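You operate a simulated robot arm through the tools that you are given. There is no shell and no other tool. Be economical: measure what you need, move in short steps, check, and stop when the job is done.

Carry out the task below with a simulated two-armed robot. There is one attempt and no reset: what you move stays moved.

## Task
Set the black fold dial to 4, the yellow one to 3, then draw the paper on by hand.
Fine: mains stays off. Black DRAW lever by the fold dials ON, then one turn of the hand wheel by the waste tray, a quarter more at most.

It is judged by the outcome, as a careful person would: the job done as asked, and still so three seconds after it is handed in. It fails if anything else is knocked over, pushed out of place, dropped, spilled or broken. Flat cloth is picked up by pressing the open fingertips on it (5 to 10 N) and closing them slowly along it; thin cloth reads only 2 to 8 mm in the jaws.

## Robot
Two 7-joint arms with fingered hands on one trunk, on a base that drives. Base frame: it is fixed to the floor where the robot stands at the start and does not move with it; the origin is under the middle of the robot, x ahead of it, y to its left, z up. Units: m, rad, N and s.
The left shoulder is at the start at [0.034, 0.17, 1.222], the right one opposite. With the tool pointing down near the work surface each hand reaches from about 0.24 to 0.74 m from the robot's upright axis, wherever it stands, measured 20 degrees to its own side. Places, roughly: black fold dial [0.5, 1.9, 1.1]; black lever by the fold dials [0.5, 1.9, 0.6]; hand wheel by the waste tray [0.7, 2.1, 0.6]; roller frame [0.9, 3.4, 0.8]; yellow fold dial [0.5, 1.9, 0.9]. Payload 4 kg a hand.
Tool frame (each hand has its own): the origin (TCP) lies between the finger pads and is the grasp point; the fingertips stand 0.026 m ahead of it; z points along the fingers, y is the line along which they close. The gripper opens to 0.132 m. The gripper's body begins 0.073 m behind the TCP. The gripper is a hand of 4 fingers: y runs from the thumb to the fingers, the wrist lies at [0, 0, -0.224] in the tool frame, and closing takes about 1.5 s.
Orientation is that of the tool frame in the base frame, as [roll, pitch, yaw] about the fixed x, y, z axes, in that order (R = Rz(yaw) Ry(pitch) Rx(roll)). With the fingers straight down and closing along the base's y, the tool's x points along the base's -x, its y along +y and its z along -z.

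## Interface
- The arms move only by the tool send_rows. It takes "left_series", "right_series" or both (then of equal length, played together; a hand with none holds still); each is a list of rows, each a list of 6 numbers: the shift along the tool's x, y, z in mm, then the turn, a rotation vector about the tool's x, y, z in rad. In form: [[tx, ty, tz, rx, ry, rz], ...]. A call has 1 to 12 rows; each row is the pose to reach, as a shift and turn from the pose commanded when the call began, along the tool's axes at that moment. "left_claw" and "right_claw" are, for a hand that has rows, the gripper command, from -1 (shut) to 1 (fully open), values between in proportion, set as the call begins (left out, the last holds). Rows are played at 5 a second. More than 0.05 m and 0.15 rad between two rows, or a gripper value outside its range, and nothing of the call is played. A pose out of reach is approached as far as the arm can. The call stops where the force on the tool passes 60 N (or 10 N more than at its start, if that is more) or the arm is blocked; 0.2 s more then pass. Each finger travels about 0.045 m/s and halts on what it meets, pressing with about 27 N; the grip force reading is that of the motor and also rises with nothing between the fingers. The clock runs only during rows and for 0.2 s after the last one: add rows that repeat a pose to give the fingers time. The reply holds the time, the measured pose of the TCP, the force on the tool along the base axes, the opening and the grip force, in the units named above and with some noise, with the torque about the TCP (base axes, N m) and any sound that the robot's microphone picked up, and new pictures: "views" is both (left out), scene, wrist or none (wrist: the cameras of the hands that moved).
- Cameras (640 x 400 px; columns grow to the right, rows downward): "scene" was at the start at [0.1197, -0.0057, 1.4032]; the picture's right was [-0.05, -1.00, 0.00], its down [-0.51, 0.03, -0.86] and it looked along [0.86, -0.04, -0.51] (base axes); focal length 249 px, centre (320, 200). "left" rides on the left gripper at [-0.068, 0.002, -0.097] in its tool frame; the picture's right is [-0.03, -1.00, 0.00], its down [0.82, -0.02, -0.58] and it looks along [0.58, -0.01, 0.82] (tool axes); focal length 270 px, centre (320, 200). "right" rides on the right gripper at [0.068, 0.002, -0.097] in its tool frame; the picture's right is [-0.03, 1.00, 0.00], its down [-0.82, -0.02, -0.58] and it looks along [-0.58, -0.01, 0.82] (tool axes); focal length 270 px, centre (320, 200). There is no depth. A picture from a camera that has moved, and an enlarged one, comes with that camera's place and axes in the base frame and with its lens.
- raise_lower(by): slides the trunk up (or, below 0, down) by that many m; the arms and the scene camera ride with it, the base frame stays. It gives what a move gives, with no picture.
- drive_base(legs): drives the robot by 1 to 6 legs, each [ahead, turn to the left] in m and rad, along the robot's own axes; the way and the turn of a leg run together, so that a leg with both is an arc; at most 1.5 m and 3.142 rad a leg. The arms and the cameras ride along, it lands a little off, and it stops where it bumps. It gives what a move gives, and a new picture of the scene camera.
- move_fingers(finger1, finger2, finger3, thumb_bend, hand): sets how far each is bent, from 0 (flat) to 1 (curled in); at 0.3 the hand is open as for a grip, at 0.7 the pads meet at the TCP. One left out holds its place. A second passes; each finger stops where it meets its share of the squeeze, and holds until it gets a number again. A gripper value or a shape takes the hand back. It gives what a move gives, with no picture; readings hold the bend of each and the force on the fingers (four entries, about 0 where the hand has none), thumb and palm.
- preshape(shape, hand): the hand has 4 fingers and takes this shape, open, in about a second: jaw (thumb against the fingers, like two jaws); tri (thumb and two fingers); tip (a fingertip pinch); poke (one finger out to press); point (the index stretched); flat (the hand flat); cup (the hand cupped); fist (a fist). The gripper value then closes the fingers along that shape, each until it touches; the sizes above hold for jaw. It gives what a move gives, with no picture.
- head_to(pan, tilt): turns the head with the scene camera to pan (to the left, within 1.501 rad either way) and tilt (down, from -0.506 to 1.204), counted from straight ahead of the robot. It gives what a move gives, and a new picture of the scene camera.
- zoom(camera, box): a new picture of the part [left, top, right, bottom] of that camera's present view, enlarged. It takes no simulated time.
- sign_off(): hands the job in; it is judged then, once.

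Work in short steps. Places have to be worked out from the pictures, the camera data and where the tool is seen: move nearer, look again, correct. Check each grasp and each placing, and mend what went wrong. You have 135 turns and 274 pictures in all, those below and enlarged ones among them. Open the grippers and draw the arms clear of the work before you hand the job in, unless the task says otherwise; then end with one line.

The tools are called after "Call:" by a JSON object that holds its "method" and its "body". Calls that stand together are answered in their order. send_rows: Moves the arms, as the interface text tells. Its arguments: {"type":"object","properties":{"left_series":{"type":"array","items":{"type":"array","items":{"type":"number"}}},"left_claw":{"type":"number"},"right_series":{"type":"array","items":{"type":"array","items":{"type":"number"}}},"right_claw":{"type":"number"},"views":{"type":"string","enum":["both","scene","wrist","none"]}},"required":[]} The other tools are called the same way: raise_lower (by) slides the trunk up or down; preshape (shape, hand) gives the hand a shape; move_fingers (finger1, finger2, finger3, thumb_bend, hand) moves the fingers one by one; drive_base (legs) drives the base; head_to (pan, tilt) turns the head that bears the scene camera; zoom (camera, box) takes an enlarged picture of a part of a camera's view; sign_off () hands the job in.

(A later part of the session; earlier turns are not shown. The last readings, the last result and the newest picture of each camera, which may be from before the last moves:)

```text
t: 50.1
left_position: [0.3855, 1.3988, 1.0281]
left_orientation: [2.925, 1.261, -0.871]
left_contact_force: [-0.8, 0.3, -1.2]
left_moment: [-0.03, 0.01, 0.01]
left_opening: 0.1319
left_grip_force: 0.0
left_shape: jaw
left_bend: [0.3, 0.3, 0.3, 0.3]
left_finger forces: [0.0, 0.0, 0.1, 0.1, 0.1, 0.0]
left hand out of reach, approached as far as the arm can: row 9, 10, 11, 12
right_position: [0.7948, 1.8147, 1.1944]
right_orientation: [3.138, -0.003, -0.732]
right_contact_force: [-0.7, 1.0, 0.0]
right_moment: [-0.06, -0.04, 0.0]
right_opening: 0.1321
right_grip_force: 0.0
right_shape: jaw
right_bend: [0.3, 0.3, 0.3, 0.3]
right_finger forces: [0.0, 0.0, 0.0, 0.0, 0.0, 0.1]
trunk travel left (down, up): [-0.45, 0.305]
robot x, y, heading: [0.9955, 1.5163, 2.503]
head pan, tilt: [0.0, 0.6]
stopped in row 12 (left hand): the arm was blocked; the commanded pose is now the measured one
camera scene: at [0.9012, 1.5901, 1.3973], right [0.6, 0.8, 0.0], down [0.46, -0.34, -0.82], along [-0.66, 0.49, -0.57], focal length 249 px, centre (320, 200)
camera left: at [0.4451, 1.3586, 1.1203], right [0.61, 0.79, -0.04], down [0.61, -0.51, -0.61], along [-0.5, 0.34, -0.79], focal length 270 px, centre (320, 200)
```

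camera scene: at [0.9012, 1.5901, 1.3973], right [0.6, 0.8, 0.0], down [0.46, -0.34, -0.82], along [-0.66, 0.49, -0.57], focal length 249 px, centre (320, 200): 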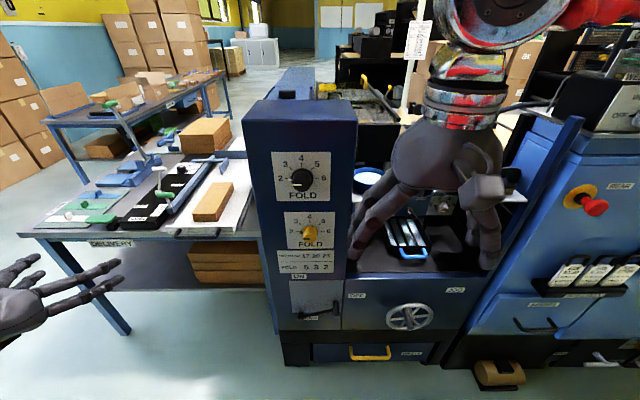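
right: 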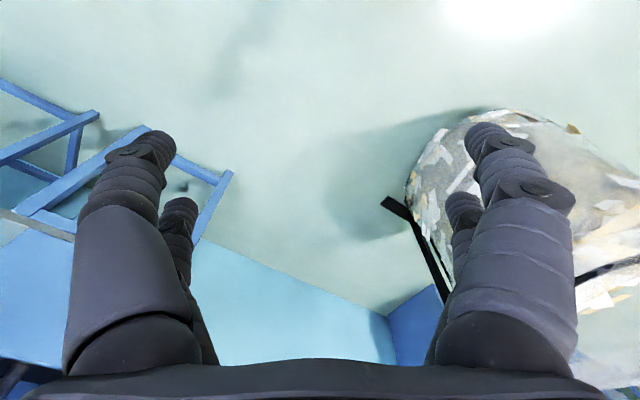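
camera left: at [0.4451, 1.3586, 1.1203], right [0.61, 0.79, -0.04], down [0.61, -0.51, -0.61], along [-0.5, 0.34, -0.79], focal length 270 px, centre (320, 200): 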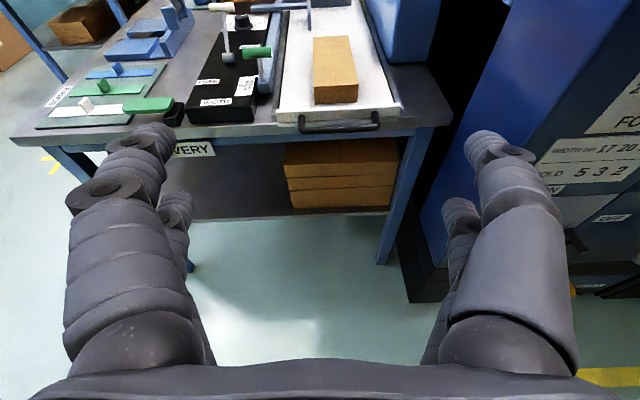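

The left hand now points mostly forward. I move it in front of the black dial (10 cm off), levelled, while shifting the right hand to the right out of the way.

Call:
{"method": "send_rows", "body": {"left_series": [[-14, -41, 8, -0.002, -0.03, -0.007], [-27, -81, 17, -0.004, -0.06, -0.014], [-41, -122, 25, -0.006, -0.09, -0.021], [-54, -162, 34, -0.008, -0.12, -0.028], [-68, -203, 42, -0.01, -0.15, -0.035], [-81, -244, 51, -0.013, -0.18, -0.042], [-95, -284, 59, -0.015, -0.21, -0.049], [-108, -325, 68, -0.017, -0.24, -0.056], [-122, -365, 76, -0.019, -0.27, -0.063], [-135, -406, 85, -0.021, -0.302, -0.07], [-135, -406, 85, -0.021, -0.302, -0.07]], "right_series": [[0, -20, 0, 0, 0, 0], [0, -40, 0, 0, 0, 0], [0, -60, 0, 0, 0, 0], [0, -80, 0, 0, 0, 0], [0, -100, 0, 0, 0, 0], [0, -120, 0, 0, 0, 0], [0, -120, 0, 0, 0, 0], [0, -120, 0, 0, 0, 0], [0, -120, 0, 0, 0, 0], [0, -120, 0, 0, 0, 0], [0, -120, 0, 0, 0, 0]]}}

```text
t: 52.5
left_position: [0.3811, 1.4616, 1.1629]
left_orientation: [-0.646, 1.569, 1.858]
left_contact_force: [-0.2, -0.1, -0.2]
left_moment: [-0.04, -0.01, 0.0]
left_opening: 0.132
left_grip_force: 0.0
left_shape: jaw
left_bend: [0.3, 0.3, 0.3, 0.3]
left_finger forces: [0.0, 0.0, 0.0, 0.1, 0.1, 0.0]
left hand out of reach, approached as far as the arm can: row 2, 3, 4, 5, 6, 7, 8, 9, 10, 11
right_position: [0.8767, 1.9, 1.1944]
right_orientation: [3.135, 0.003, -0.73]
right_contact_force: [0.0, -0.2, -0.3]
right_moment: [0.01, 0.04, 0.01]
right_opening: 0.1319
right_grip_force: 0.1
right_shape: jaw
right_bend: [0.3, 0.3, 0.3, 0.3]
right_finger forces: [0.0, 0.1, 0.1, 0.0, 0.0, 0.0]
trunk travel left (down, up): [-0.45, 0.305]
robot x, y, heading: [0.9973, 1.5176, 2.501]
head pan, tilt: [0.0, 0.6]
camera scene: at [0.9038, 1.587, 1.3977], right [0.6, 0.8, 0.0], down [0.45, -0.34, -0.82], along [-0.66, 0.49, -0.57], focal length 249 px, centre (320, 200)
camera right: at [0.9281, 1.8538, 1.2919], right [-0.69, -0.73, 0.01], down [-0.59, 0.56, 0.58], along [-0.42, 0.39, -0.82], focal length 270 px, centre (320, 200)
camera left: at [0.4584, 1.4037, 1.2298], right [0.59, 0.8, 0.03], down [0.48, -0.32, -0.82], along [-0.65, 0.5, -0.58], focal length 270 px, centre (320, 200)
```

scene: 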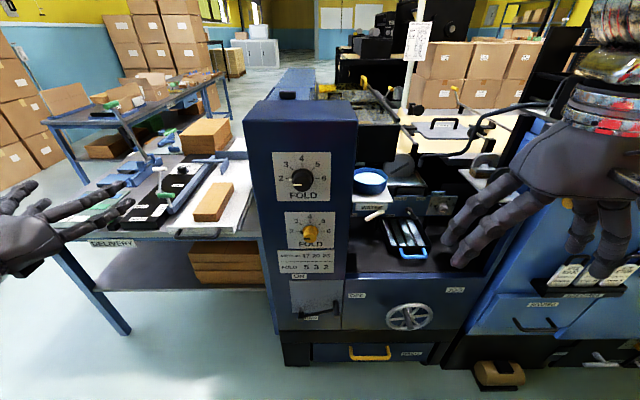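
right: 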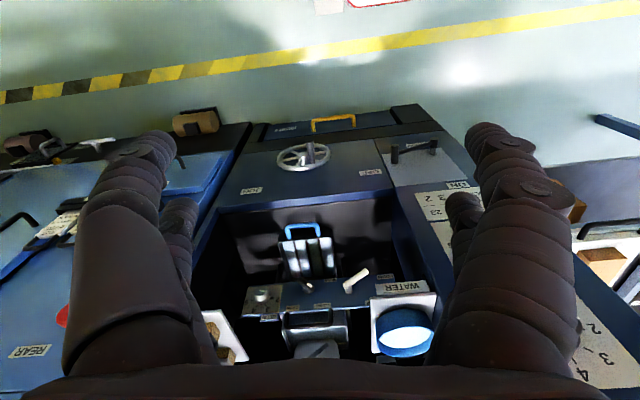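
left: 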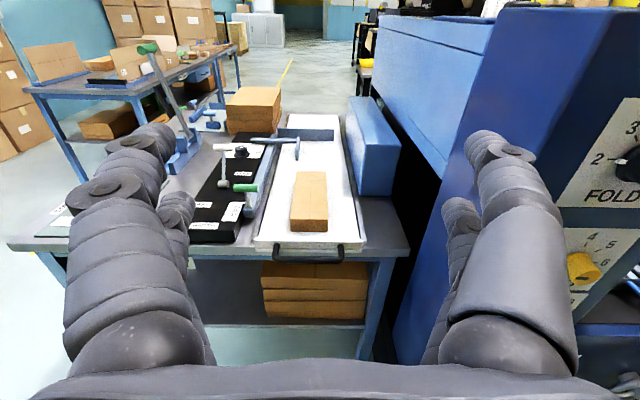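

The arm is too folded this close. I back the base by 0.17 m so the hand can work at a comfortable distance.

Call:
{"method": "drive_base", "body": {"legs": [[-0.17, 0]]}}

```text
t: 54.0
left_position: [0.5199, 1.3584, 1.1632]
left_orientation: [-0.483, 1.568, 2.023]
left_contact_force: [0.8, 0.7, -0.2]
left_moment: [0.03, -0.02, -0.01]
left_opening: 0.1316
left_grip_force: 0.0
left_shape: jaw
left_bend: [0.3, 0.3, 0.3, 0.3]
left_finger forces: [0.0, 0.1, 0.1, 0.0, 0.0, 0.0]
right_position: [1.0151, 1.7977, 1.196]
right_orientation: [3.137, 0.003, -0.727]
right_contact_force: [-0.2, 0.1, 0.4]
right_moment: [0.06, 0.02, -0.01]
right_opening: 0.132
right_grip_force: 0.0
right_shape: jaw
right_bend: [0.3, 0.3, 0.3, 0.3]
right_finger forces: [0.0, 0.0, 0.1, 0.0, 0.0, 0.0]
trunk travel left (down, up): [-0.45, 0.305]
robot x, y, heading: [1.1328, 1.4173, 2.506]
head pan, tilt: [0.0, 0.6]
camera scene: at [1.0426, 1.4839, 1.3979], right [0.59, 0.8, 0.0], down [0.45, -0.34, -0.83], along [-0.66, 0.49, -0.56], focal length 249 px, centre (320, 200)
```

scene: 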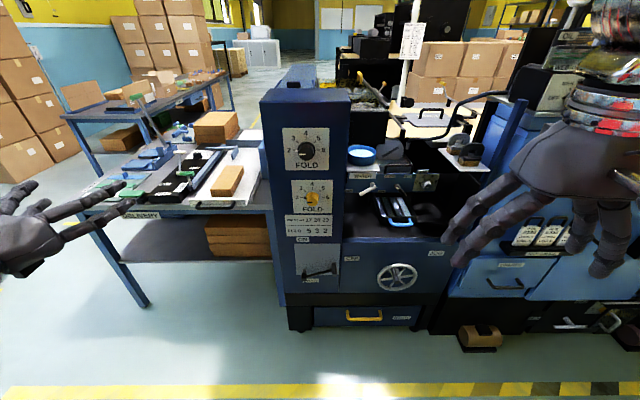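

I bring the left hand out and across to 10 cm in front of the black knob.

Call:
{"method": "send_rows", "body": {"left_series": [[5, -20, 44, 0, 0, 0], [10, -40, 88, 0, 0, 0], [15, -60, 132, 0, 0, 0], [20, -85, 172, 0, 0, 0], [25, -115, 210, 0, 0, 0], [30, -155, 235, 0, 0, 0], [35, -200, 242, 0, 0, 0], [40, -245, 242, 0, 0, 0], [46, -290, 242, 0, 0, 0], [52, -335, 242, 0, 0, 0], [58, -372, 242, 0, 0, 0], [58, -372, 242, 0, 0, 0]]}}

```text
t: 56.5
left_position: [0.5001, 1.3934, 1.2346]
left_orientation: [-2.208, 1.57, 0.299]
left_contact_force: [-0.1, -0.2, 0.4]
left_moment: [0.03, 0.02, -0.01]
left_opening: 0.132
left_grip_force: 0.0
left_shape: jaw
left_bend: [0.3, 0.3, 0.3, 0.3]
left_finger forces: [0.1, 0.0, 0.0, 0.0, 0.0, 0.0]
left hand out of reach, approached as far as the arm can: row 1, 2, 3, 4, 5, 6, 7, 8, 9, 10, 11, 12
right_position: [1.0124, 1.7982, 1.1957]
right_orientation: [3.137, 0.001, -0.728]
right_contact_force: [-0.6, 0.3, 0.0]
right_moment: [0.0, 0.01, -0.04]
right_opening: 0.1321
right_grip_force: 0.0
right_shape: jaw
right_bend: [0.3, 0.3, 0.3, 0.3]
right_finger forces: [0.1, 0.0, 0.1, 0.0, 0.0, 0.0]
trunk travel left (down, up): [-0.45, 0.305]
robot x, y, heading: [1.1359, 1.4187, 2.504]
head pan, tilt: [0.0, 0.6]
camera scene: at [1.0409, 1.4849, 1.3977], right [0.59, 0.8, 0.0], down [0.45, -0.34, -0.82], along [-0.66, 0.49, -0.57], focal length 249 px, centre (320, 200)
camera left: at [0.5758, 1.3354, 1.3019], right [0.59, 0.8, 0.03], down [0.48, -0.33, -0.82], along [-0.65, 0.5, -0.58], focal length 270 px, centre (320, 200)
```

scene: 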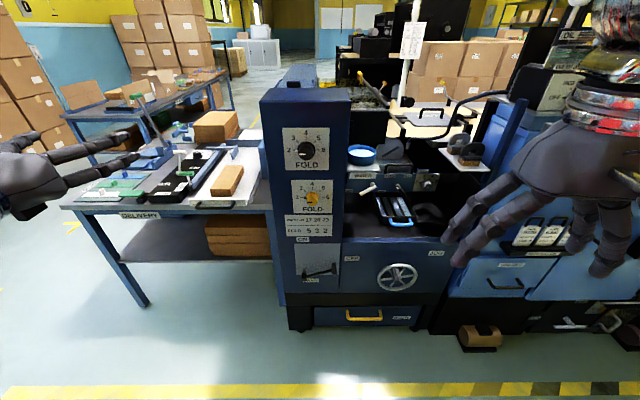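
left: 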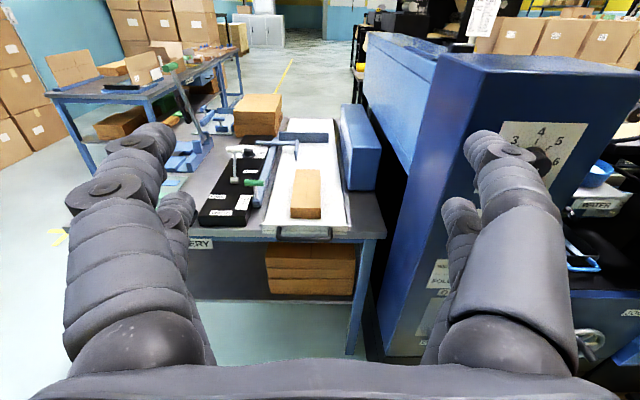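

The arm is near a joint limit in this posture. I pitch the hand back down and take it forward and inward, then retry levelling farther out.

Call:
{"method": "send_rows", "body": {"left_series": [[0, -5, 0, 0, 0.14, 0], [0, -10, 0, 0, 0.28, 0], [0, -15, 0, 0, 0.42, 0], [0, -20, 0, 0, 0.56, 0], [0, -30, 10, 0, 0.7, 0], [0, -40, 20, 0, 0.84, 0], [0, -70, 40, 0, 0.98, 0], [0, -100, 60, 0, 1.12, 0], [0, -130, 90, 0, 1.12, 0], [0, -150, 120, 0, 1.12, 0], [0, -150, 120, 0, 1.12, 0]]}}

```text
t: 59.0
left_position: [0.4721, 1.5989, 1.2297]
left_orientation: [3.14, 0.454, -0.632]
left_contact_force: [0.0, 0.4, 0.1]
left_moment: [-0.02, -0.02, -0.01]
left_opening: 0.1319
left_grip_force: 0.0
left_shape: jaw
left_bend: [0.3, 0.3, 0.3, 0.3]
left_finger forces: [0.0, 0.0, 0.1, 0.1, 0.1, 0.0]
right_position: [1.0143, 1.7977, 1.1961]
right_orientation: [3.137, 0.001, -0.727]
right_contact_force: [0.9, 0.4, 0.8]
right_moment: [0.02, 0.01, -0.04]
right_opening: 0.1317
right_grip_force: 0.1
right_shape: jaw
right_bend: [0.3, 0.3, 0.3, 0.3]
right_finger forces: [0.0, 0.0, 0.0, 0.0, 0.0, 0.0]
trunk travel left (down, up): [-0.45, 0.305]
robot x, y, heading: [1.1343, 1.4166, 2.5]
head pan, tilt: [0.0, 0.6]
camera scene: at [1.041, 1.4844, 1.3978], right [0.59, 0.8, 0.0], down [0.45, -0.34, -0.82], along [-0.66, 0.49, -0.57], focal length 249 px, centre (320, 200)
camera left: at [0.4559, 1.6088, 1.3452], right [0.57, 0.82, 0.01], down [0.81, -0.57, 0.16], along [0.14, -0.08, -0.99], focal length 270 px, centre (320, 200)
```

scene: 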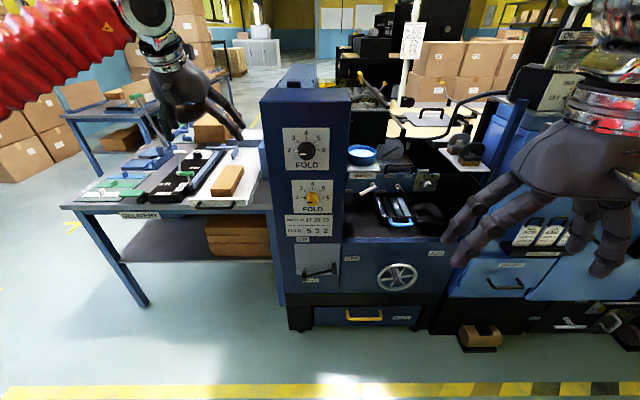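
left: 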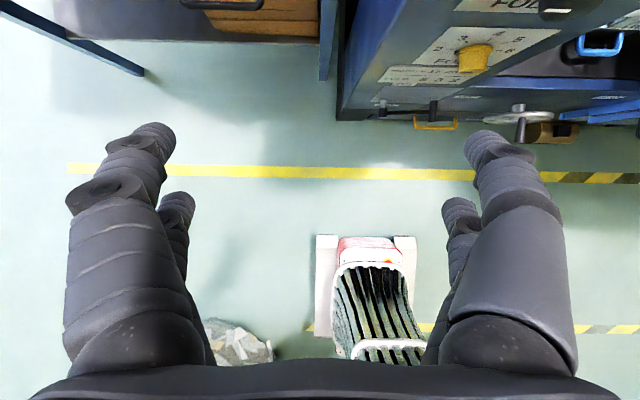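

That freed it. Now I level the hand (−1.117 rad) while bringing it to about 0.70 m ahead, left 0.10, z 1.105.

Call:
{"method": "send_rows", "body": {"left_series": [[0, -17, 15, 0, -0.124, 0], [0, -33, 31, 0, -0.248, 0], [0, -50, 46, 0, -0.372, 0], [0, -67, 62, 0, -0.497, 0], [0, -83, 77, 0, -0.62, 0], [0, -100, 93, 0, -0.745, 0], [0, -117, 108, 0, -0.869, 0], [0, -133, 124, 0, -0.993, 0], [0, -150, 139, 0, -1.117, 0], [0, -150, 139, 0, -1.117, 0]]}}

```text
t: 61.1
left_position: [0.5303, 1.7788, 1.1235]
left_orientation: [-2.919, 1.556, -0.385]
left_contact_force: [-0.9, -0.3, -0.2]
left_moment: [0.03, 0.03, -0.05]
left_opening: 0.1322
left_grip_force: 0.0
left_shape: jaw
left_bend: [0.3, 0.3, 0.3, 0.3]
left_finger forces: [0.0, 0.1, 0.0, 0.0, 0.1, 0.0]
left hand out of reach, approached as far as the arm can: row 7, 8, 9, 10
right_position: [1.0098, 1.799, 1.1953]
right_orientation: [3.136, 0.0, -0.728]
right_contact_force: [-0.3, -0.8, 0.4]
right_moment: [0.02, -0.05, 0.01]
right_opening: 0.132
right_grip_force: 0.0
right_shape: jaw
right_bend: [0.3, 0.3, 0.3, 0.3]
right_finger forces: [0.0, 0.0, 0.0, 0.0, 0.0, 0.0]
trunk travel left (down, up): [-0.45, 0.305]
robot x, y, heading: [1.1351, 1.4162, 2.504]
head pan, tilt: [0.0, 0.6]
camera scene: at [1.0379, 1.4853, 1.3974], right [0.59, 0.8, 0.0], down [0.46, -0.34, -0.82], along [-0.66, 0.49, -0.57], focal length 249 px, centre (320, 200)
camera left: at [0.6081, 1.723, 1.1917], right [0.57, 0.82, 0.03], down [0.5, -0.32, -0.81], along [-0.65, 0.48, -0.59], focal length 270 px, centre (320, 200)
```

scene: 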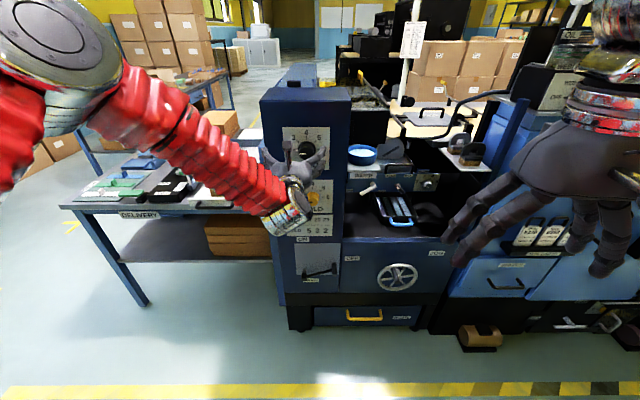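
left: 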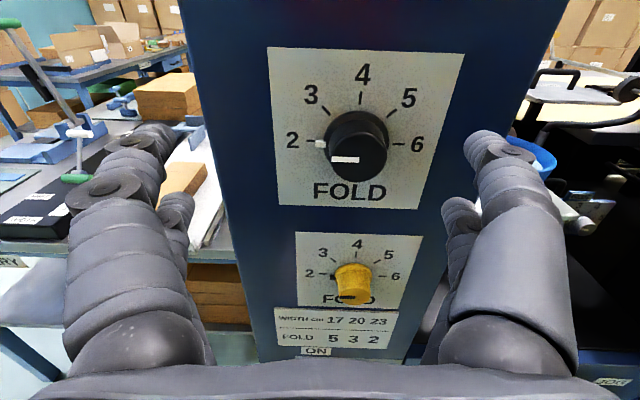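

Excellent view. Dial centre is about 32 mm right, 28 mm below and 124 mm ahead of the TCP. I centre on it while pre-rolling −0.7 rad, still standing off.

Call:
{"method": "send_rows", "body": {"left_series": [[6, -7, 5, 0, 0, -0.14], [12, -14, 10, 0, 0, -0.28], [18, -21, 15, 0, 0, -0.42], [24, -28, 20, 0, 0, -0.56], [28, -32, 25, 0, 0, -0.7], [28, -32, 25, 0, 0, -0.7]]}}

```text
t: 62.5
left_position: [0.5349, 1.8208, 1.0968]
left_orientation: [-1.584, 0.867, 0.936]
left_contact_force: [-0.1, -0.3, -0.7]
left_moment: [0.02, 0.01, 0.0]
left_opening: 0.1318
left_grip_force: 0.1
left_shape: jaw
left_bend: [0.3, 0.3, 0.3, 0.3]
left_finger forces: [0.0, 0.0, 0.1, 0.1, 0.1, 0.1]
left hand out of reach, approached as far as the arm can: row 1, 2, 3, 4, 5, 6
right_position: [1.0129, 1.7976, 1.1949]
right_orientation: [3.137, 0.002, -0.727]
right_contact_force: [-0.2, 0.6, -0.3]
right_moment: [0.0, 0.0, -0.01]
right_opening: 0.1319
right_grip_force: 0.0
right_shape: jaw
right_bend: [0.3, 0.3, 0.3, 0.3]
right_finger forces: [0.0, 0.0, 0.0, 0.0, 0.1, 0.0]
trunk travel left (down, up): [-0.45, 0.305]
robot x, y, heading: [1.133, 1.4158, 2.503]
head pan, tilt: [0.0, 0.6]
camera scene: at [1.0407, 1.4854, 1.3977], right [0.59, 0.8, 0.0], down [0.45, -0.34, -0.82], along [-0.66, 0.49, -0.57], focal length 249 px, centre (320, 200)
camera left: at [0.5857, 1.7276, 1.1469], right [0.43, 0.61, 0.67], down [0.79, 0.1, -0.6], along [-0.43, 0.79, -0.44], focal length 270 px, centre (320, 200)
```

scene: 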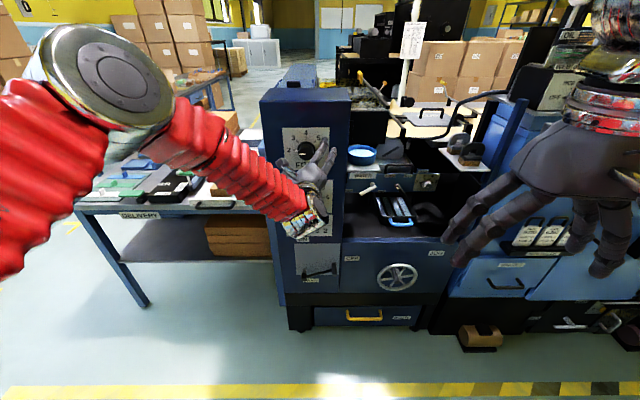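
left: 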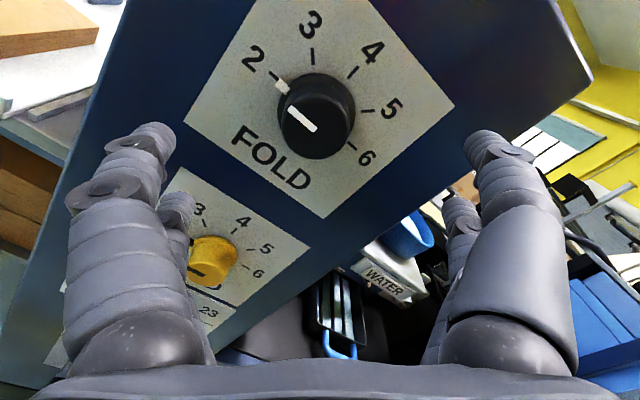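

Aligned within ~4 mm and square to the panel, about 0.10 m off. I advance 62 mm in steps with the hand open.

Call:
{"method": "send_rows", "body": {"left_series": [[0, 2, 20, 0, 0, 0], [-3, 2, 40, 0, 0, 0], [-3, 2, 52, 0, 0, 0], [-3, 2, 62, 0, 0, 0], [-3, 2, 62, 0, 0, 0]]}}

```text
t: 63.8
left_position: [0.4861, 1.8593, 1.1013]
left_orientation: [-1.584, 0.869, 0.935]
left_contact_force: [0.4, -0.1, -0.2]
left_moment: [0.02, -0.06, 0.02]
left_opening: 0.1319
left_grip_force: 0.1
left_shape: jaw
left_bend: [0.3, 0.3, 0.3, 0.3]
left_finger forces: [0.1, 0.0, 0.0, 0.0, 0.1, 0.0]
left hand out of reach, approached as far as the arm can: row 1, 2, 3, 4, 5
right_position: [1.0137, 1.7984, 1.1953]
right_orientation: [3.138, 0.0, -0.726]
right_contact_force: [-0.2, -0.4, -0.1]
right_moment: [0.01, 0.0, 0.02]
right_opening: 0.132
right_grip_force: 0.0
right_shape: jaw
right_bend: [0.3, 0.3, 0.3, 0.3]
right_finger forces: [0.0, 0.1, 0.1, 0.0, 0.0, 0.0]
trunk travel left (down, up): [-0.45, 0.305]
robot x, y, heading: [1.136, 1.4164, 2.506]
head pan, tilt: [0.0, 0.6]
camera scene: at [1.0407, 1.4853, 1.3977], right [0.59, 0.8, 0.0], down [0.45, -0.34, -0.82], along [-0.66, 0.49, -0.57], focal length 249 px, centre (320, 200)
camera left: at [0.5373, 1.7675, 1.153], right [0.43, 0.61, 0.66], down [0.79, 0.1, -0.6], along [-0.43, 0.79, -0.44], focal length 270 px, centre (320, 200)
```

scene: 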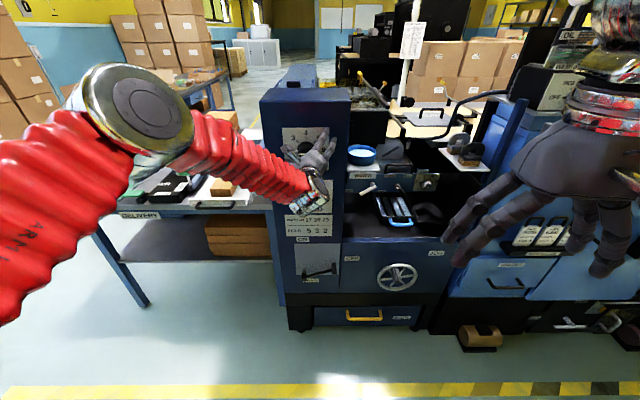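
left: 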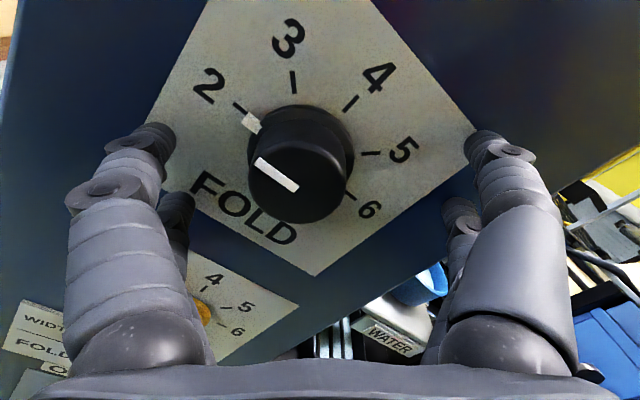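

The knob is ~12 mm to image-left of the tool axis and slightly high. I correct, go 5 mm deeper and close.

Call:
{"method": "send_rows", "body": {"left_series": [[-2, 6, 0, 0, 0, 0], [-4, 12, 3, 0, 0, 0], [-4, 12, 5, 0, 0, 0], [-4, 12, 5, 0, 0, 0]], "views": "wrist"}}

```text
t: 64.8
left_position: [0.4801, 1.8607, 1.1044]
left_orientation: [-1.586, 0.87, 0.935]
left_contact_force: [0.9, -2.3, 0.0]
left_moment: [0.06, 0.07, -0.07]
left_opening: 0.1318
left_grip_force: 0.0
left_shape: jaw
left_bend: [0.3, 0.3, 0.3, 0.3]
left_finger forces: [0.1, 0.0, 0.9, 0.1, 1.1, 0.1]
left hand out of reach, approached as far as the arm can: row 1, 2, 3, 4
right_position: [1.0136, 1.7996, 1.1951]
right_orientation: [3.136, 0.002, -0.728]
right_contact_force: [0.5, -0.1, 0.0]
right_moment: [0.0, 0.0, -0.04]
right_opening: 0.1321
right_grip_force: 0.1
right_shape: jaw
right_bend: [0.3, 0.3, 0.3, 0.3]
right_finger forces: [0.1, 0.1, 0.1, 0.0, 0.1, 0.1]
trunk travel left (down, up): [-0.45, 0.305]
robot x, y, heading: [1.1321, 1.4139, 2.507]
head pan, tilt: [0.0, 0.6]
camera left: at [0.5318, 1.768, 1.1555], right [0.43, 0.61, 0.66], down [0.79, 0.1, -0.6], along [-0.43, 0.79, -0.44], focal length 270 px, centre (320, 200)
```

left: 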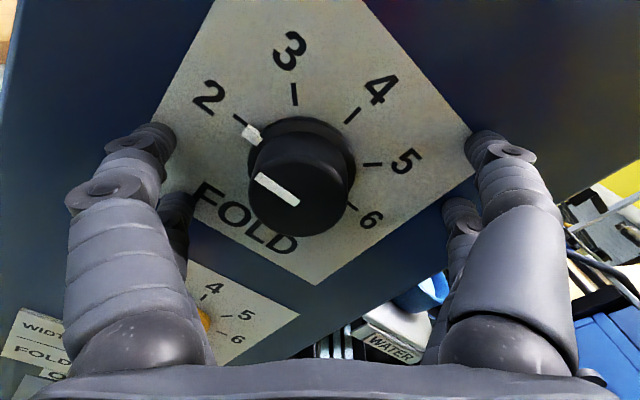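

Light touch on the plate; sideways motion is at a limit, but the knob lies well between the fingers. I close and see whether it centres.

Call:
{"method": "send_rows", "body": {"left_series": [[0, 0, -3, 0, 0, 0], [0, 0, -3, 0, 0, 0], [0, 0, -3, 0, 0, 0], [0, 0, -3, 0, 0, 0], [0, 0, -3, 0, 0, 0], [0, 0, -3, 0, 0, 0], [0, 0, -3, 0, 0, 0], [0, 0, -3, 0, 0, 0]], "left_claw": -1, "views": "wrist"}}

```text
t: 66.5
left_position: [0.4809, 1.8527, 1.0954]
left_orientation: [-1.613, 0.866, 0.923]
left_contact_force: [10.4, -46.0, -31.6]
left_moment: [-1.33, -0.82, 1.79]
left_opening: 0.0239
left_grip_force: 26.8
left_shape: jaw
left_bend: [0.62, 0.58, 0.77, 0.71]
left_finger forces: [73.8, 57.7, 28.5, 0.1, 16.9, 0.1]
right_position: [1.0114, 1.7944, 1.1961]
right_orientation: [3.138, 0.001, -0.728]
right_contact_force: [0.3, 0.4, -0.2]
right_moment: [0.0, -0.01, 0.0]
right_opening: 0.1319
right_grip_force: 0.1
right_shape: jaw
right_bend: [0.3, 0.3, 0.3, 0.3]
right_finger forces: [0.0, 0.1, 0.0, 0.0, 0.0, 0.0]
trunk travel left (down, up): [-0.45, 0.305]
robot x, y, heading: [1.1317, 1.4196, 2.504]
head pan, tilt: [0.0, 0.6]
camera left: at [0.5328, 1.7604, 1.1478], right [0.42, 0.62, 0.67], down [0.8, 0.1, -0.59], along [-0.43, 0.78, -0.45], focal length 270 px, centre (320, 200)
```

left: 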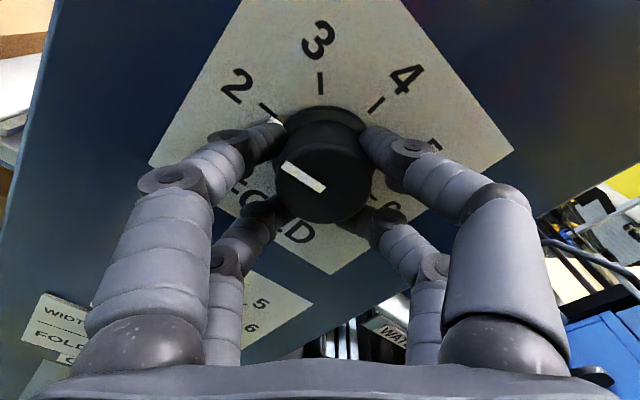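

Firm grip on the knob; sideways force ~45 N toward +y. I ease +y 8 mm and start turning clockwise.

Call:
{"method": "send_rows", "body": {"left_series": [[0, 4, 0, 0, 0, 0.06], [0, 8, 0, 0, 0, 0.15], [0, 8, 0, 0, 0, 0.28], [0, 8, 0, 0, 0, 0.4]], "views": "wrist"}}

```text
t: 67.5
left_position: [0.4803, 1.8507, 1.0945]
left_orientation: [-1.663, 1.264, 0.868]
left_contact_force: [11.1, -51.8, -31.4]
left_moment: [-0.29, -0.84, 2.25]
left_opening: 0.0231
left_grip_force: 26.8
left_shape: jaw
left_bend: [0.62, 0.58, 0.77, 0.71]
left_finger forces: [73.3, 66.1, 22.4, 0.1, 18.7, 0.0]
left hand out of reach, approached as far as the arm can: row 1, 2, 3, 4
right_position: [1.0117, 1.7939, 1.1969]
right_orientation: [3.14, 0.002, -0.728]
right_contact_force: [0.0, 0.0, -0.3]
right_moment: [0.0, -0.01, -0.03]
right_opening: 0.132
right_grip_force: 0.1
right_shape: jaw
right_bend: [0.3, 0.3, 0.3, 0.3]
right_finger forces: [0.1, 0.1, 0.0, 0.0, 0.1, 0.1]
trunk travel left (down, up): [-0.45, 0.305]
robot x, y, heading: [1.1328, 1.4166, 2.503]
head pan, tilt: [0.0, 0.6]
camera left: at [0.5454, 1.7785, 1.1609], right [0.54, 0.78, 0.32], down [0.64, -0.13, -0.76], along [-0.55, 0.61, -0.57], focal length 270 px, centre (320, 200)
```

left: 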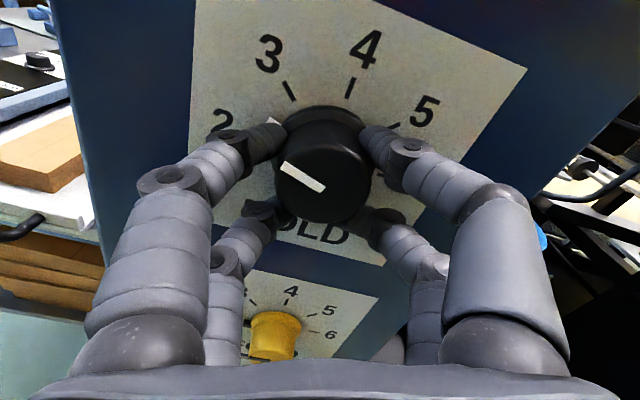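

The knob turns with the hand (+0.4 so far). I continue by a further 0.75.

Call:
{"method": "send_rows", "body": {"left_series": [[0, 0, 0, 0, 0, 0.13], [0, 0, 0, 0, 0, 0.26], [0, 0, 0, 0, 0, 0.39], [0, 0, 0, 0, 0, 0.52], [0, 0, 0, 0, 0, 0.65], [0, 0, 0, 0, 0, 0.75], [0, 0, 0, 0, 0, 0.75]], "views": "wrist"}}

```text
t: 68.5
left_position: [0.4775, 1.8456, 1.0958]
left_orientation: [1.76, 1.422, -1.98]
left_contact_force: [4.6, -36.8, -2.7]
left_moment: [0.44, 0.36, 1.13]
left_opening: 0.0247
left_grip_force: 27.5
left_shape: jaw
left_bend: [0.63, 0.55, 0.77, 0.71]
left_finger forces: [74.7, 54.4, 24.8, 0.1, 26.4, 0.0]
right_position: [1.0151, 1.7958, 1.1974]
right_orientation: [3.138, 0.001, -0.729]
right_contact_force: [-0.5, 0.7, -0.5]
right_moment: [-0.01, 0.02, -0.02]
right_opening: 0.132
right_grip_force: 0.1
right_shape: jaw
right_bend: [0.3, 0.3, 0.3, 0.3]
right_finger forces: [0.0, 0.0, 0.0, 0.0, 0.0, 0.1]
trunk travel left (down, up): [-0.45, 0.305]
robot x, y, heading: [1.1321, 1.4158, 2.502]
head pan, tilt: [0.0, 0.6]
stopped in row 4 (left hand): the force on the tool passed its limit at 72 N (the readings are from after the stop); the commanded pose is now the measured one
camera left: at [0.5601, 1.7998, 1.1648], right [0.56, 0.82, -0.12], down [0.44, -0.42, -0.79], along [-0.7, 0.39, -0.6], focal length 270 px, centre (320, 200)
```

left: 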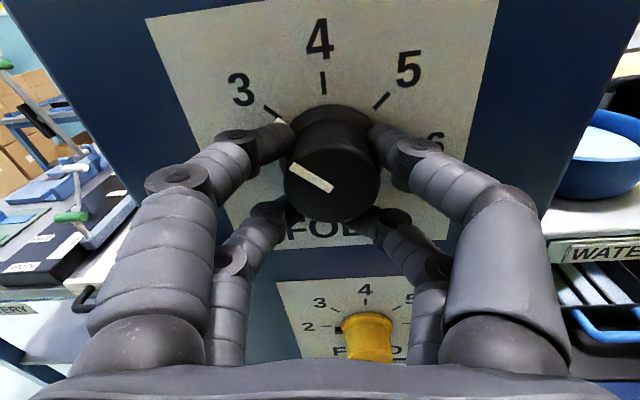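

Pointer is now about at 3. I ease back 4 mm and sideways, then continue.

Call:
{"method": "send_rows", "body": {"left_series": [[0, 4, -3, 0, 0, 0], [0, 6, -4, 0, 0, 0.1], [0, 6, -4, 0, 0, 0.2], [0, 6, -4, 0, 0, 0.3], [0, 6, -4, 0, 0, 0.4], [0, 6, -4, 0, 0, 0.5], [0, 6, -4, 0, 0, 0.6], [0, 6, -4, 0, 0, 0.7], [0, 6, -4, 0, 0, 0.8]], "views": "wrist"}}

```text
t: 70.5
left_position: [0.4757, 1.843, 1.1014]
left_orientation: [1.591, 0.624, -2.164]
left_contact_force: [-17.8, -10.2, 20.8]
left_moment: [1.05, 1.18, 0.43]
left_opening: 0.0235
left_grip_force: 26.7
left_shape: jaw
left_bend: [0.61, 0.52, 0.76, 0.71]
left_finger forces: [76.3, 56.5, 19.0, 0.0, 22.8, 0.1]
right_position: [1.0119, 1.7961, 1.1974]
right_orientation: [3.138, 0.003, -0.728]
right_contact_force: [0.1, 0.5, 0.3]
right_moment: [0.02, 0.01, -0.01]
right_opening: 0.1318
right_grip_force: 0.1
right_shape: jaw
right_bend: [0.3, 0.3, 0.3, 0.3]
right_finger forces: [0.1, 0.0, 0.1, 0.1, 0.0, 0.0]
trunk travel left (down, up): [-0.45, 0.305]
robot x, y, heading: [1.1285, 1.4191, 2.508]
head pan, tilt: [0.0, 0.6]
camera left: at [0.5864, 1.8343, 1.1433], right [0.35, 0.49, -0.8], down [0.11, -0.87, -0.48], along [-0.93, 0.08, -0.36], focal length 270 px, centre (320, 200)
```

left: 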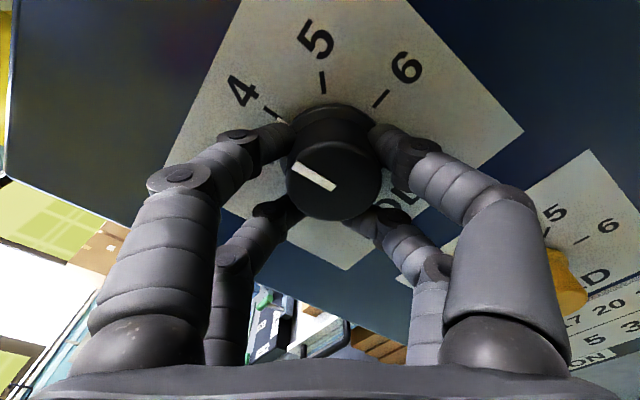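

The pointer's side mark now lines up with the 4 tick. I open the hand and back off.

Call:
{"method": "send_rows", "body": {"left_series": [[0, 0, 0, 0, 0, 0], [0, 0, 0, 0, 0, 0], [0, 0, 0, 0, 0, 0], [0, 0, 0, 0, 0, 0], [0, 0, 0, 0, 0, 0], [0, 0, 0, 0, 0, 0], [0, 0, -30, 0, 0, 0], [0, 0, -65, 0, 0, 0], [0, 0, -100, 0, 0, 0]], "left_claw": 1}}

```text
t: 72.5
left_position: [0.562, 1.7887, 1.0987]
left_orientation: [1.606, 0.624, -2.16]
left_contact_force: [0.2, -0.1, 0.8]
left_moment: [-0.02, -0.01, -0.03]
left_opening: 0.1319
left_grip_force: 0.2
left_shape: jaw
left_bend: [0.3, 0.3, 0.3, 0.3]
left_finger forces: [0.0, 0.0, 0.0, 0.0, 0.1, 0.1]
right_position: [1.0148, 1.798, 1.1967]
right_orientation: [3.137, 0.002, -0.728]
right_contact_force: [-0.3, -0.5, 0.3]
right_moment: [0.01, 0.02, 0.0]
right_opening: 0.1324
right_grip_force: 0.0
right_shape: jaw
right_bend: [0.3, 0.3, 0.3, 0.3]
right_finger forces: [0.0, 0.1, 0.0, 0.1, 0.0, 0.0]
trunk travel left (down, up): [-0.45, 0.305]
robot x, y, heading: [1.1334, 1.4166, 2.506]
head pan, tilt: [0.0, 0.6]
camera scene: at [1.0413, 1.4848, 1.3978], right [0.59, 0.8, 0.0], down [0.45, -0.34, -0.82], along [-0.66, 0.49, -0.57], focal length 249 px, centre (320, 200)
camera left: at [0.6718, 1.7804, 1.1413], right [0.36, 0.48, -0.8], down [0.11, -0.87, -0.48], along [-0.92, 0.08, -0.37], focal length 270 px, centre (320, 200)
```

scene: 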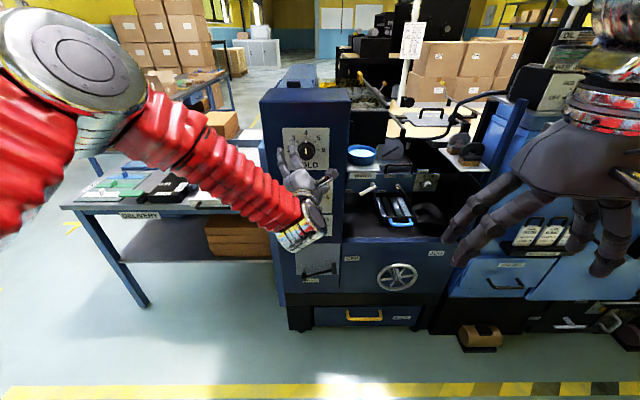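
left: 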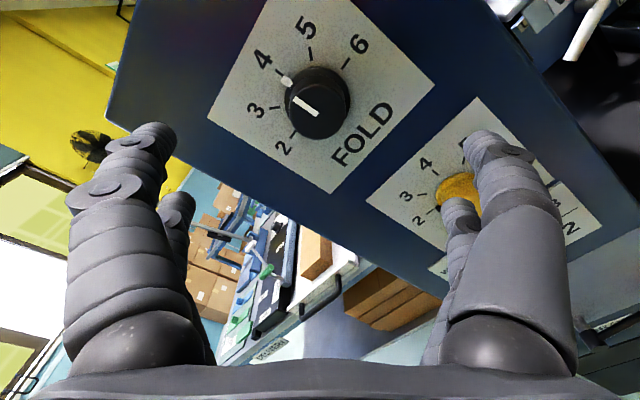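

Black dial reads 4; I verify enlarged.

Call:
{"method": "zoom", "body": {"camera": "left", "box": [220, 0, 420, 180]}}

```text
2.22 times, centred on (320, 90) of left
camera zoom: at [0.6718, 1.7804, 1.1413], right [0.36, 0.48, -0.8], down [0.11, -0.87, -0.48], along [-0.92, 0.08, -0.37], focal length 601 px, centre (320, 444)
```

zoom: 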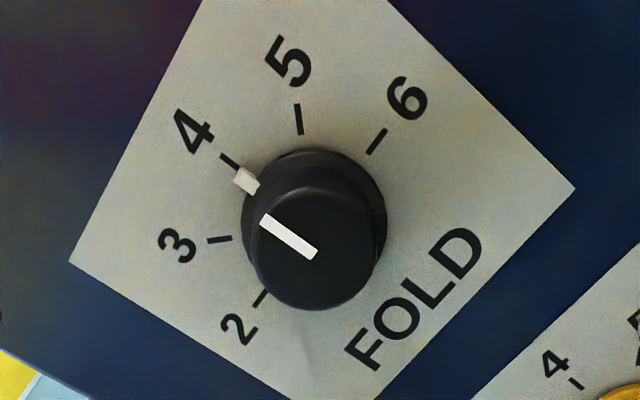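

Black is exactly on 4. Yellow is ~0.175 m below, so I roll the hand back by 1.25 rad and lower the trunk, keeping the arm posture.

Call:
{"method": "send_rows", "body": {"left_series": [[0, 0, 0, 0, 0, -0.14], [0, 0, 0, 0, 0, -0.28], [0, 0, 0, 0, 0, -0.42], [0, 0, 0, 0, 0, -0.56], [0, 0, 0, 0, 0, -0.7], [0, 0, 0, 0, 0, -0.84], [0, 0, 0, 0, 0, -0.98], [0, 0, 0, 0, 0, -1.12], [0, 0, 0, 0, 0, -1.25], [0, 0, 0, 0, 0, -1.25]], "views": "none"}}

Call:
{"method": "raise_lower", "body": {"by": -0.175}}

Call:
{"method": "zoom", "body": {"camera": "left", "box": [0, 0, 640, 400]}}

```text
t: 74.7
left_position: [0.5613, 1.7893, 1.0967]
left_orientation: [-1.67, 1.265, 0.866]
left_contact_force: [0.0, 0.2, 0.3]
left_moment: [-0.03, 0.0, -0.03]
left_opening: 0.1319
left_grip_force: 0.1
left_shape: jaw
left_bend: [0.3, 0.3, 0.3, 0.3]
left_finger forces: [0.0, 0.1, 0.1, 0.1, 0.0, 0.0]
right_position: [1.0119, 1.7988, 1.1954]
right_orientation: [3.136, 0.001, -0.729]
right_contact_force: [-0.1, -0.1, 0.1]
right_moment: [0.01, -0.02, -0.01]
right_opening: 0.132
right_grip_force: 0.1
right_shape: jaw
right_bend: [0.3, 0.3, 0.3, 0.3]
right_finger forces: [0.1, 0.1, 0.0, 0.0, 0.0, 0.0]
trunk travel left (down, up): [-0.45, 0.305]
robot x, y, heading: [1.1349, 1.4165, 2.507]
head pan, tilt: [0.0, 0.6]
```

```text
t: 76.7
left_position: [0.5626, 1.7895, 0.9236]
left_orientation: [-1.667, 1.268, 0.869]
left_contact_force: [0.2, 0.1, -0.3]
left_moment: [0.02, 0.0, 0.03]
left_opening: 0.1316
left_grip_force: 0.0
left_shape: jaw
left_bend: [0.3, 0.3, 0.3, 0.3]
left_finger forces: [0.0, 0.0, 0.0, 0.0, 0.0, 0.1]
right_position: [1.0123, 1.7975, 1.0215]
right_orientation: [3.134, 0.001, -0.727]
right_contact_force: [0.3, -0.4, -0.7]
right_moment: [0.01, 0.0, -0.01]
right_opening: 0.1319
right_grip_force: 0.0
right_shape: jaw
right_bend: [0.3, 0.3, 0.3, 0.3]
right_finger forces: [0.1, 0.0, 0.0, 0.0, 0.0, 0.0]
trunk travel left (down, up): [-0.275, 0.48]
robot x, y, heading: [1.1308, 1.4189, 2.507]
head pan, tilt: [0.0, 0.6]
```

```text
1.00 times, centred on (320, 200) of left (not enlarged: the box is as wide or as high as the picture)
camera zoom: at [0.627, 1.7176, 0.9904], right [0.54, 0.78, 0.32], down [0.64, -0.13, -0.76], along [-0.55, 0.61, -0.57], focal length 270 px, centre (320, 200)
```

zoom: 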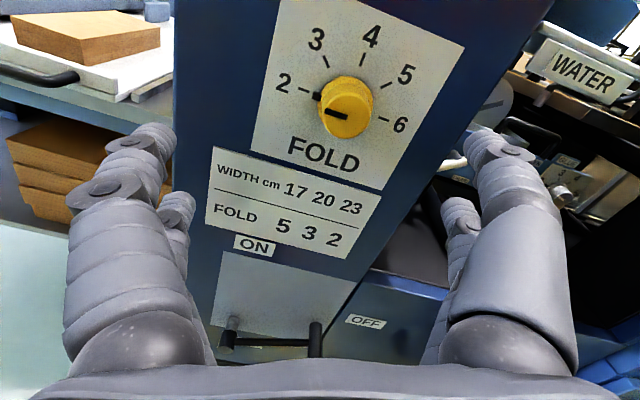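

Yellow dial centre is ~20 mm to the right of the tool axis, ~135 mm ahead. I correct and advance.

Call:
{"method": "send_rows", "body": {"left_series": [[-1, -10, 15, 0, 0, 0], [-3, -20, 35, 0, 0, 0], [-3, -20, 60, 0, 0, 0], [-3, -20, 80, 0, 0, 0], [-3, -20, 80, 0, 0, 0]], "views": "wrist"}}

```text
t: 77.8
left_position: [0.5083, 1.8499, 0.928]
left_orientation: [-1.67, 1.268, 0.866]
left_contact_force: [-0.2, 0.5, 0.3]
left_moment: [0.0, -0.03, -0.03]
left_opening: 0.1321
left_grip_force: 0.1
left_shape: jaw
left_bend: [0.3, 0.3, 0.3, 0.3]
left_finger forces: [0.0, 0.1, 0.1, 0.1, 0.0, 0.0]
right_position: [1.0128, 1.8, 1.0213]
right_orientation: [3.135, 0.001, -0.729]
right_contact_force: [-1.3, -0.3, -0.6]
right_moment: [-0.01, 0.0, 0.0]
right_opening: 0.132
right_grip_force: 0.1
right_shape: jaw
right_bend: [0.3, 0.3, 0.3, 0.3]
right_finger forces: [0.1, 0.1, 0.1, 0.0, 0.0, 0.0]
trunk travel left (down, up): [-0.275, 0.48]
robot x, y, heading: [1.1366, 1.4171, 2.504]
head pan, tilt: [0.0, 0.6]
camera left: at [0.5719, 1.7783, 0.9944], right [0.53, 0.78, 0.32], down [0.64, -0.13, -0.76], along [-0.55, 0.61, -0.57], focal length 270 px, centre (320, 200)
```

left: 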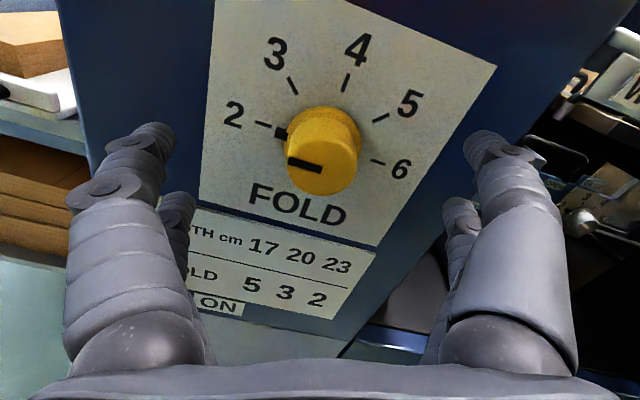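

Centred. I advance 22 mm and close on the yellow knob.

Call:
{"method": "send_rows", "body": {"left_series": [[0, 0, 12, 0, 0, 0], [0, 0, 22, 0, 0, 0], [0, 0, 22, 0, 0, 0]], "views": "none"}}

Call:
{"method": "send_rows", "body": {"left_series": [[0, 0, 0, 0, 0, 0], [0, 0, 0, 0, 0, 0], [0, 0, 0, 0, 0, 0], [0, 0, 0, 0, 0, 0], [0, 0, 0, 0, 0, 0], [0, 0, 0, 0, 0, 0], [0, 0, 0, 0, 0, 0], [0, 0, 0, 0, 0, 0]], "left_claw": -1, "views": "wrist"}}

```text
t: 78.7
left_position: [0.4884, 1.8613, 0.9284]
left_orientation: [-1.67, 1.268, 0.864]
left_contact_force: [0.9, 0.3, -0.7]
left_moment: [0.04, 0.02, 0.0]
left_opening: 0.1319
left_grip_force: 0.1
left_shape: jaw
left_bend: [0.3, 0.3, 0.3, 0.3]
left_finger forces: [0.0, 0.1, 0.1, 0.0, 0.0, 0.0]
right_position: [1.0132, 1.7983, 1.0208]
right_orientation: [3.137, 0.001, -0.728]
right_contact_force: [-0.4, 0.0, -0.5]
right_moment: [-0.02, 0.0, 0.03]
right_opening: 0.1318
right_grip_force: 0.1
right_shape: jaw
right_bend: [0.3, 0.3, 0.3, 0.3]
right_finger forces: [0.0, 0.0, 0.1, 0.1, 0.0, 0.0]
trunk travel left (down, up): [-0.275, 0.48]
robot x, y, heading: [1.1347, 1.4201, 2.507]
head pan, tilt: [0.0, 0.6]
```

```text
t: 80.5
left_position: [0.4904, 1.8628, 0.9257]
left_orientation: [-1.684, 1.269, 0.848]
left_contact_force: [7.3, -4.2, -6.0]
left_moment: [-0.31, -0.01, 0.33]
left_opening: 0.0148
left_grip_force: 26.9
left_shape: jaw
left_bend: [0.72, 0.73, 0.73, 0.7]
left_finger forces: [37.6, 28.1, 33.2, 0.0, 30.7, 0.0]
right_position: [1.0132, 1.7982, 1.0209]
right_orientation: [3.136, -0.002, -0.727]
right_contact_force: [-0.4, 0.5, 0.2]
right_moment: [-0.01, 0.02, 0.03]
right_opening: 0.132
right_grip_force: 0.0
right_shape: jaw
right_bend: [0.3, 0.3, 0.3, 0.3]
right_finger forces: [0.0, 0.0, 0.0, 0.1, 0.0, 0.1]
trunk travel left (down, up): [-0.275, 0.48]
robot x, y, heading: [1.1338, 1.4137, 2.506]
head pan, tilt: [0.0, 0.6]
camera left: at [0.5547, 1.7909, 0.9933], right [0.54, 0.78, 0.32], down [0.64, -0.13, -0.75], along [-0.55, 0.61, -0.57], focal length 270 px, centre (320, 200)
```

left: 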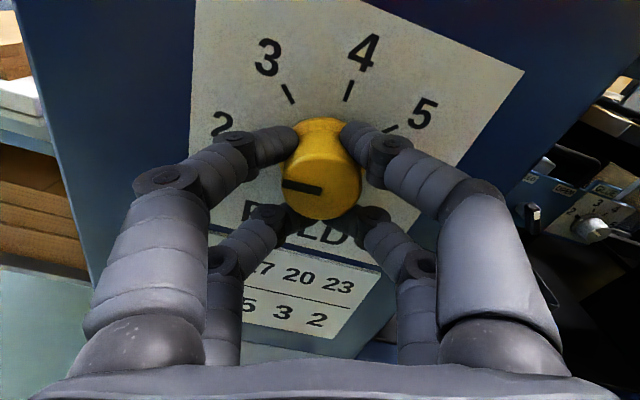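

Good centred grip with small force. I turn clockwise by 0.785 rad.

Call:
{"method": "send_rows", "body": {"left_series": [[0, 0, 0, 0, 0, 0.1], [0, 0, 0, 0, 0, 0.2], [0, 0, 0, 0, 0, 0.3], [0, 0, 0, 0, 0, 0.4], [0, 0, 0, 0, 0, 0.5], [0, 0, 0, 0, 0, 0.6], [0, 0, 0, 0, 0, 0.7], [0, 0, 0, 0, 0, 0.79], [0, 0, 0, 0, 0, 0.79]], "views": "wrist"}}

```text
t: 82.5
left_position: [0.488, 1.8594, 0.9287]
left_orientation: [1.641, 1.084, -2.114]
left_contact_force: [10.8, -32.6, -16.8]
left_moment: [0.14, 0.23, 0.91]
left_opening: 0.0152
left_grip_force: 27.4
left_shape: jaw
left_bend: [0.73, 0.73, 0.73, 0.7]
left_finger forces: [46.5, 32.7, 37.7, 0.1, 31.4, 0.0]
right_position: [1.0123, 1.7963, 1.0207]
right_orientation: [3.137, 0.002, -0.727]
right_contact_force: [-0.5, -0.3, 0.3]
right_moment: [-0.01, -0.02, -0.03]
right_opening: 0.1321
right_grip_force: 0.0
right_shape: jaw
right_bend: [0.3, 0.3, 0.3, 0.3]
right_finger forces: [0.0, 0.1, 0.1, 0.0, 0.0, 0.0]
trunk travel left (down, up): [-0.275, 0.48]
robot x, y, heading: [1.1319, 1.4193, 2.506]
head pan, tilt: [0.0, 0.6]
camera left: at [0.583, 1.8318, 0.9907], right [0.52, 0.73, -0.45], down [0.29, -0.64, -0.71], along [-0.8, 0.24, -0.54], focal length 270 px, centre (320, 200)
```

left: 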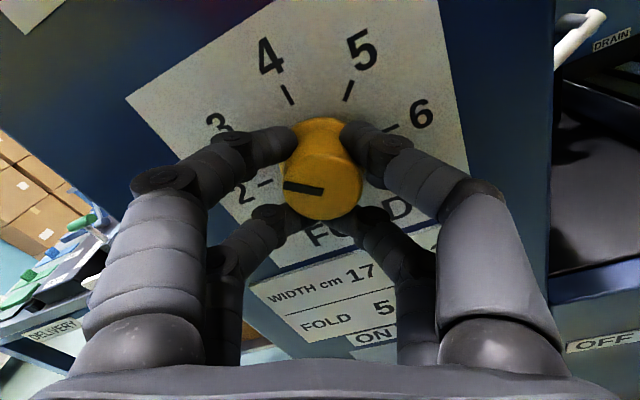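

The knob turned with the hand, and 3 now sits where 2 was relative to the pointer. I open, back off 100 mm and look.

Call:
{"method": "send_rows", "body": {"left_series": [[0, 0, 0, 0, 0, 0], [0, 0, 0, 0, 0, 0], [0, 0, 0, 0, 0, 0], [0, 0, 0, 0, 0, 0], [0, 0, 0, 0, 0, 0], [0, 0, 0, 0, 0, 0], [0, 0, -30, 0, 0, 0], [0, 0, -65, 0, 0, 0], [0, 0, -100, 0, 0, 0]], "left_claw": 1, "views": "wrist"}}

Call:
{"method": "zoom", "body": {"camera": "left", "box": [220, 0, 420, 180]}}

```text
t: 84.5
left_position: [0.5697, 1.8046, 0.9323]
left_orientation: [1.632, 1.082, -2.126]
left_contact_force: [0.2, -0.2, -0.5]
left_moment: [0.01, -0.05, -0.01]
left_opening: 0.1318
left_grip_force: 0.0
left_shape: jaw
left_bend: [0.3, 0.3, 0.3, 0.3]
left_finger forces: [0.0, 0.0, 0.0, 0.0, 0.0, 0.1]
right_position: [1.0139, 1.798, 1.0216]
right_orientation: [3.137, 0.002, -0.728]
right_contact_force: [-0.8, -0.1, 0.8]
right_moment: [0.0, 0.0, -0.01]
right_opening: 0.1322
right_grip_force: 0.1
right_shape: jaw
right_bend: [0.3, 0.3, 0.3, 0.3]
right_finger forces: [0.0, 0.1, 0.0, 0.1, 0.0, 0.0]
trunk travel left (down, up): [-0.275, 0.48]
robot x, y, heading: [1.1342, 1.4159, 2.504]
head pan, tilt: [0.0, 0.6]
camera left: at [0.6651, 1.7765, 0.9953], right [0.52, 0.73, -0.45], down [0.28, -0.64, -0.71], along [-0.8, 0.25, -0.54], focal length 270 px, centre (320, 200)
```

left: 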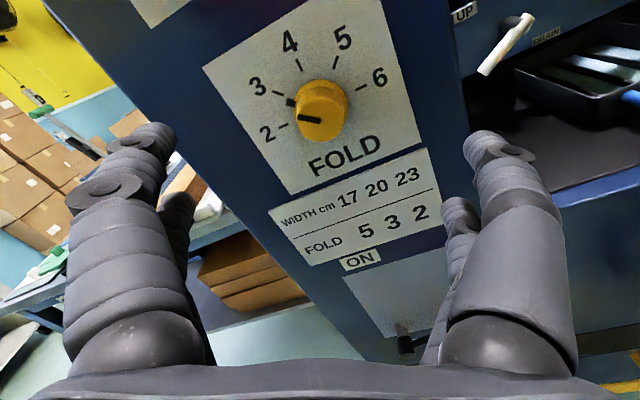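

```text
2.22 times, centred on (320, 90) of left
camera zoom: at [0.6651, 1.7765, 0.9953], right [0.52, 0.73, -0.45], down [0.28, -0.64, -0.71], along [-0.8, 0.25, -0.54], focal length 601 px, centre (320, 444)
```

zoom: 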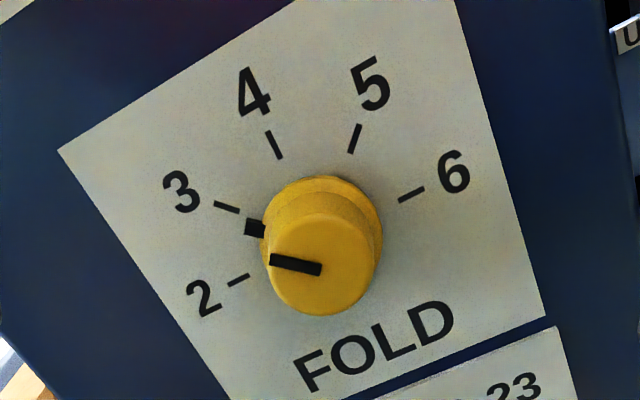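

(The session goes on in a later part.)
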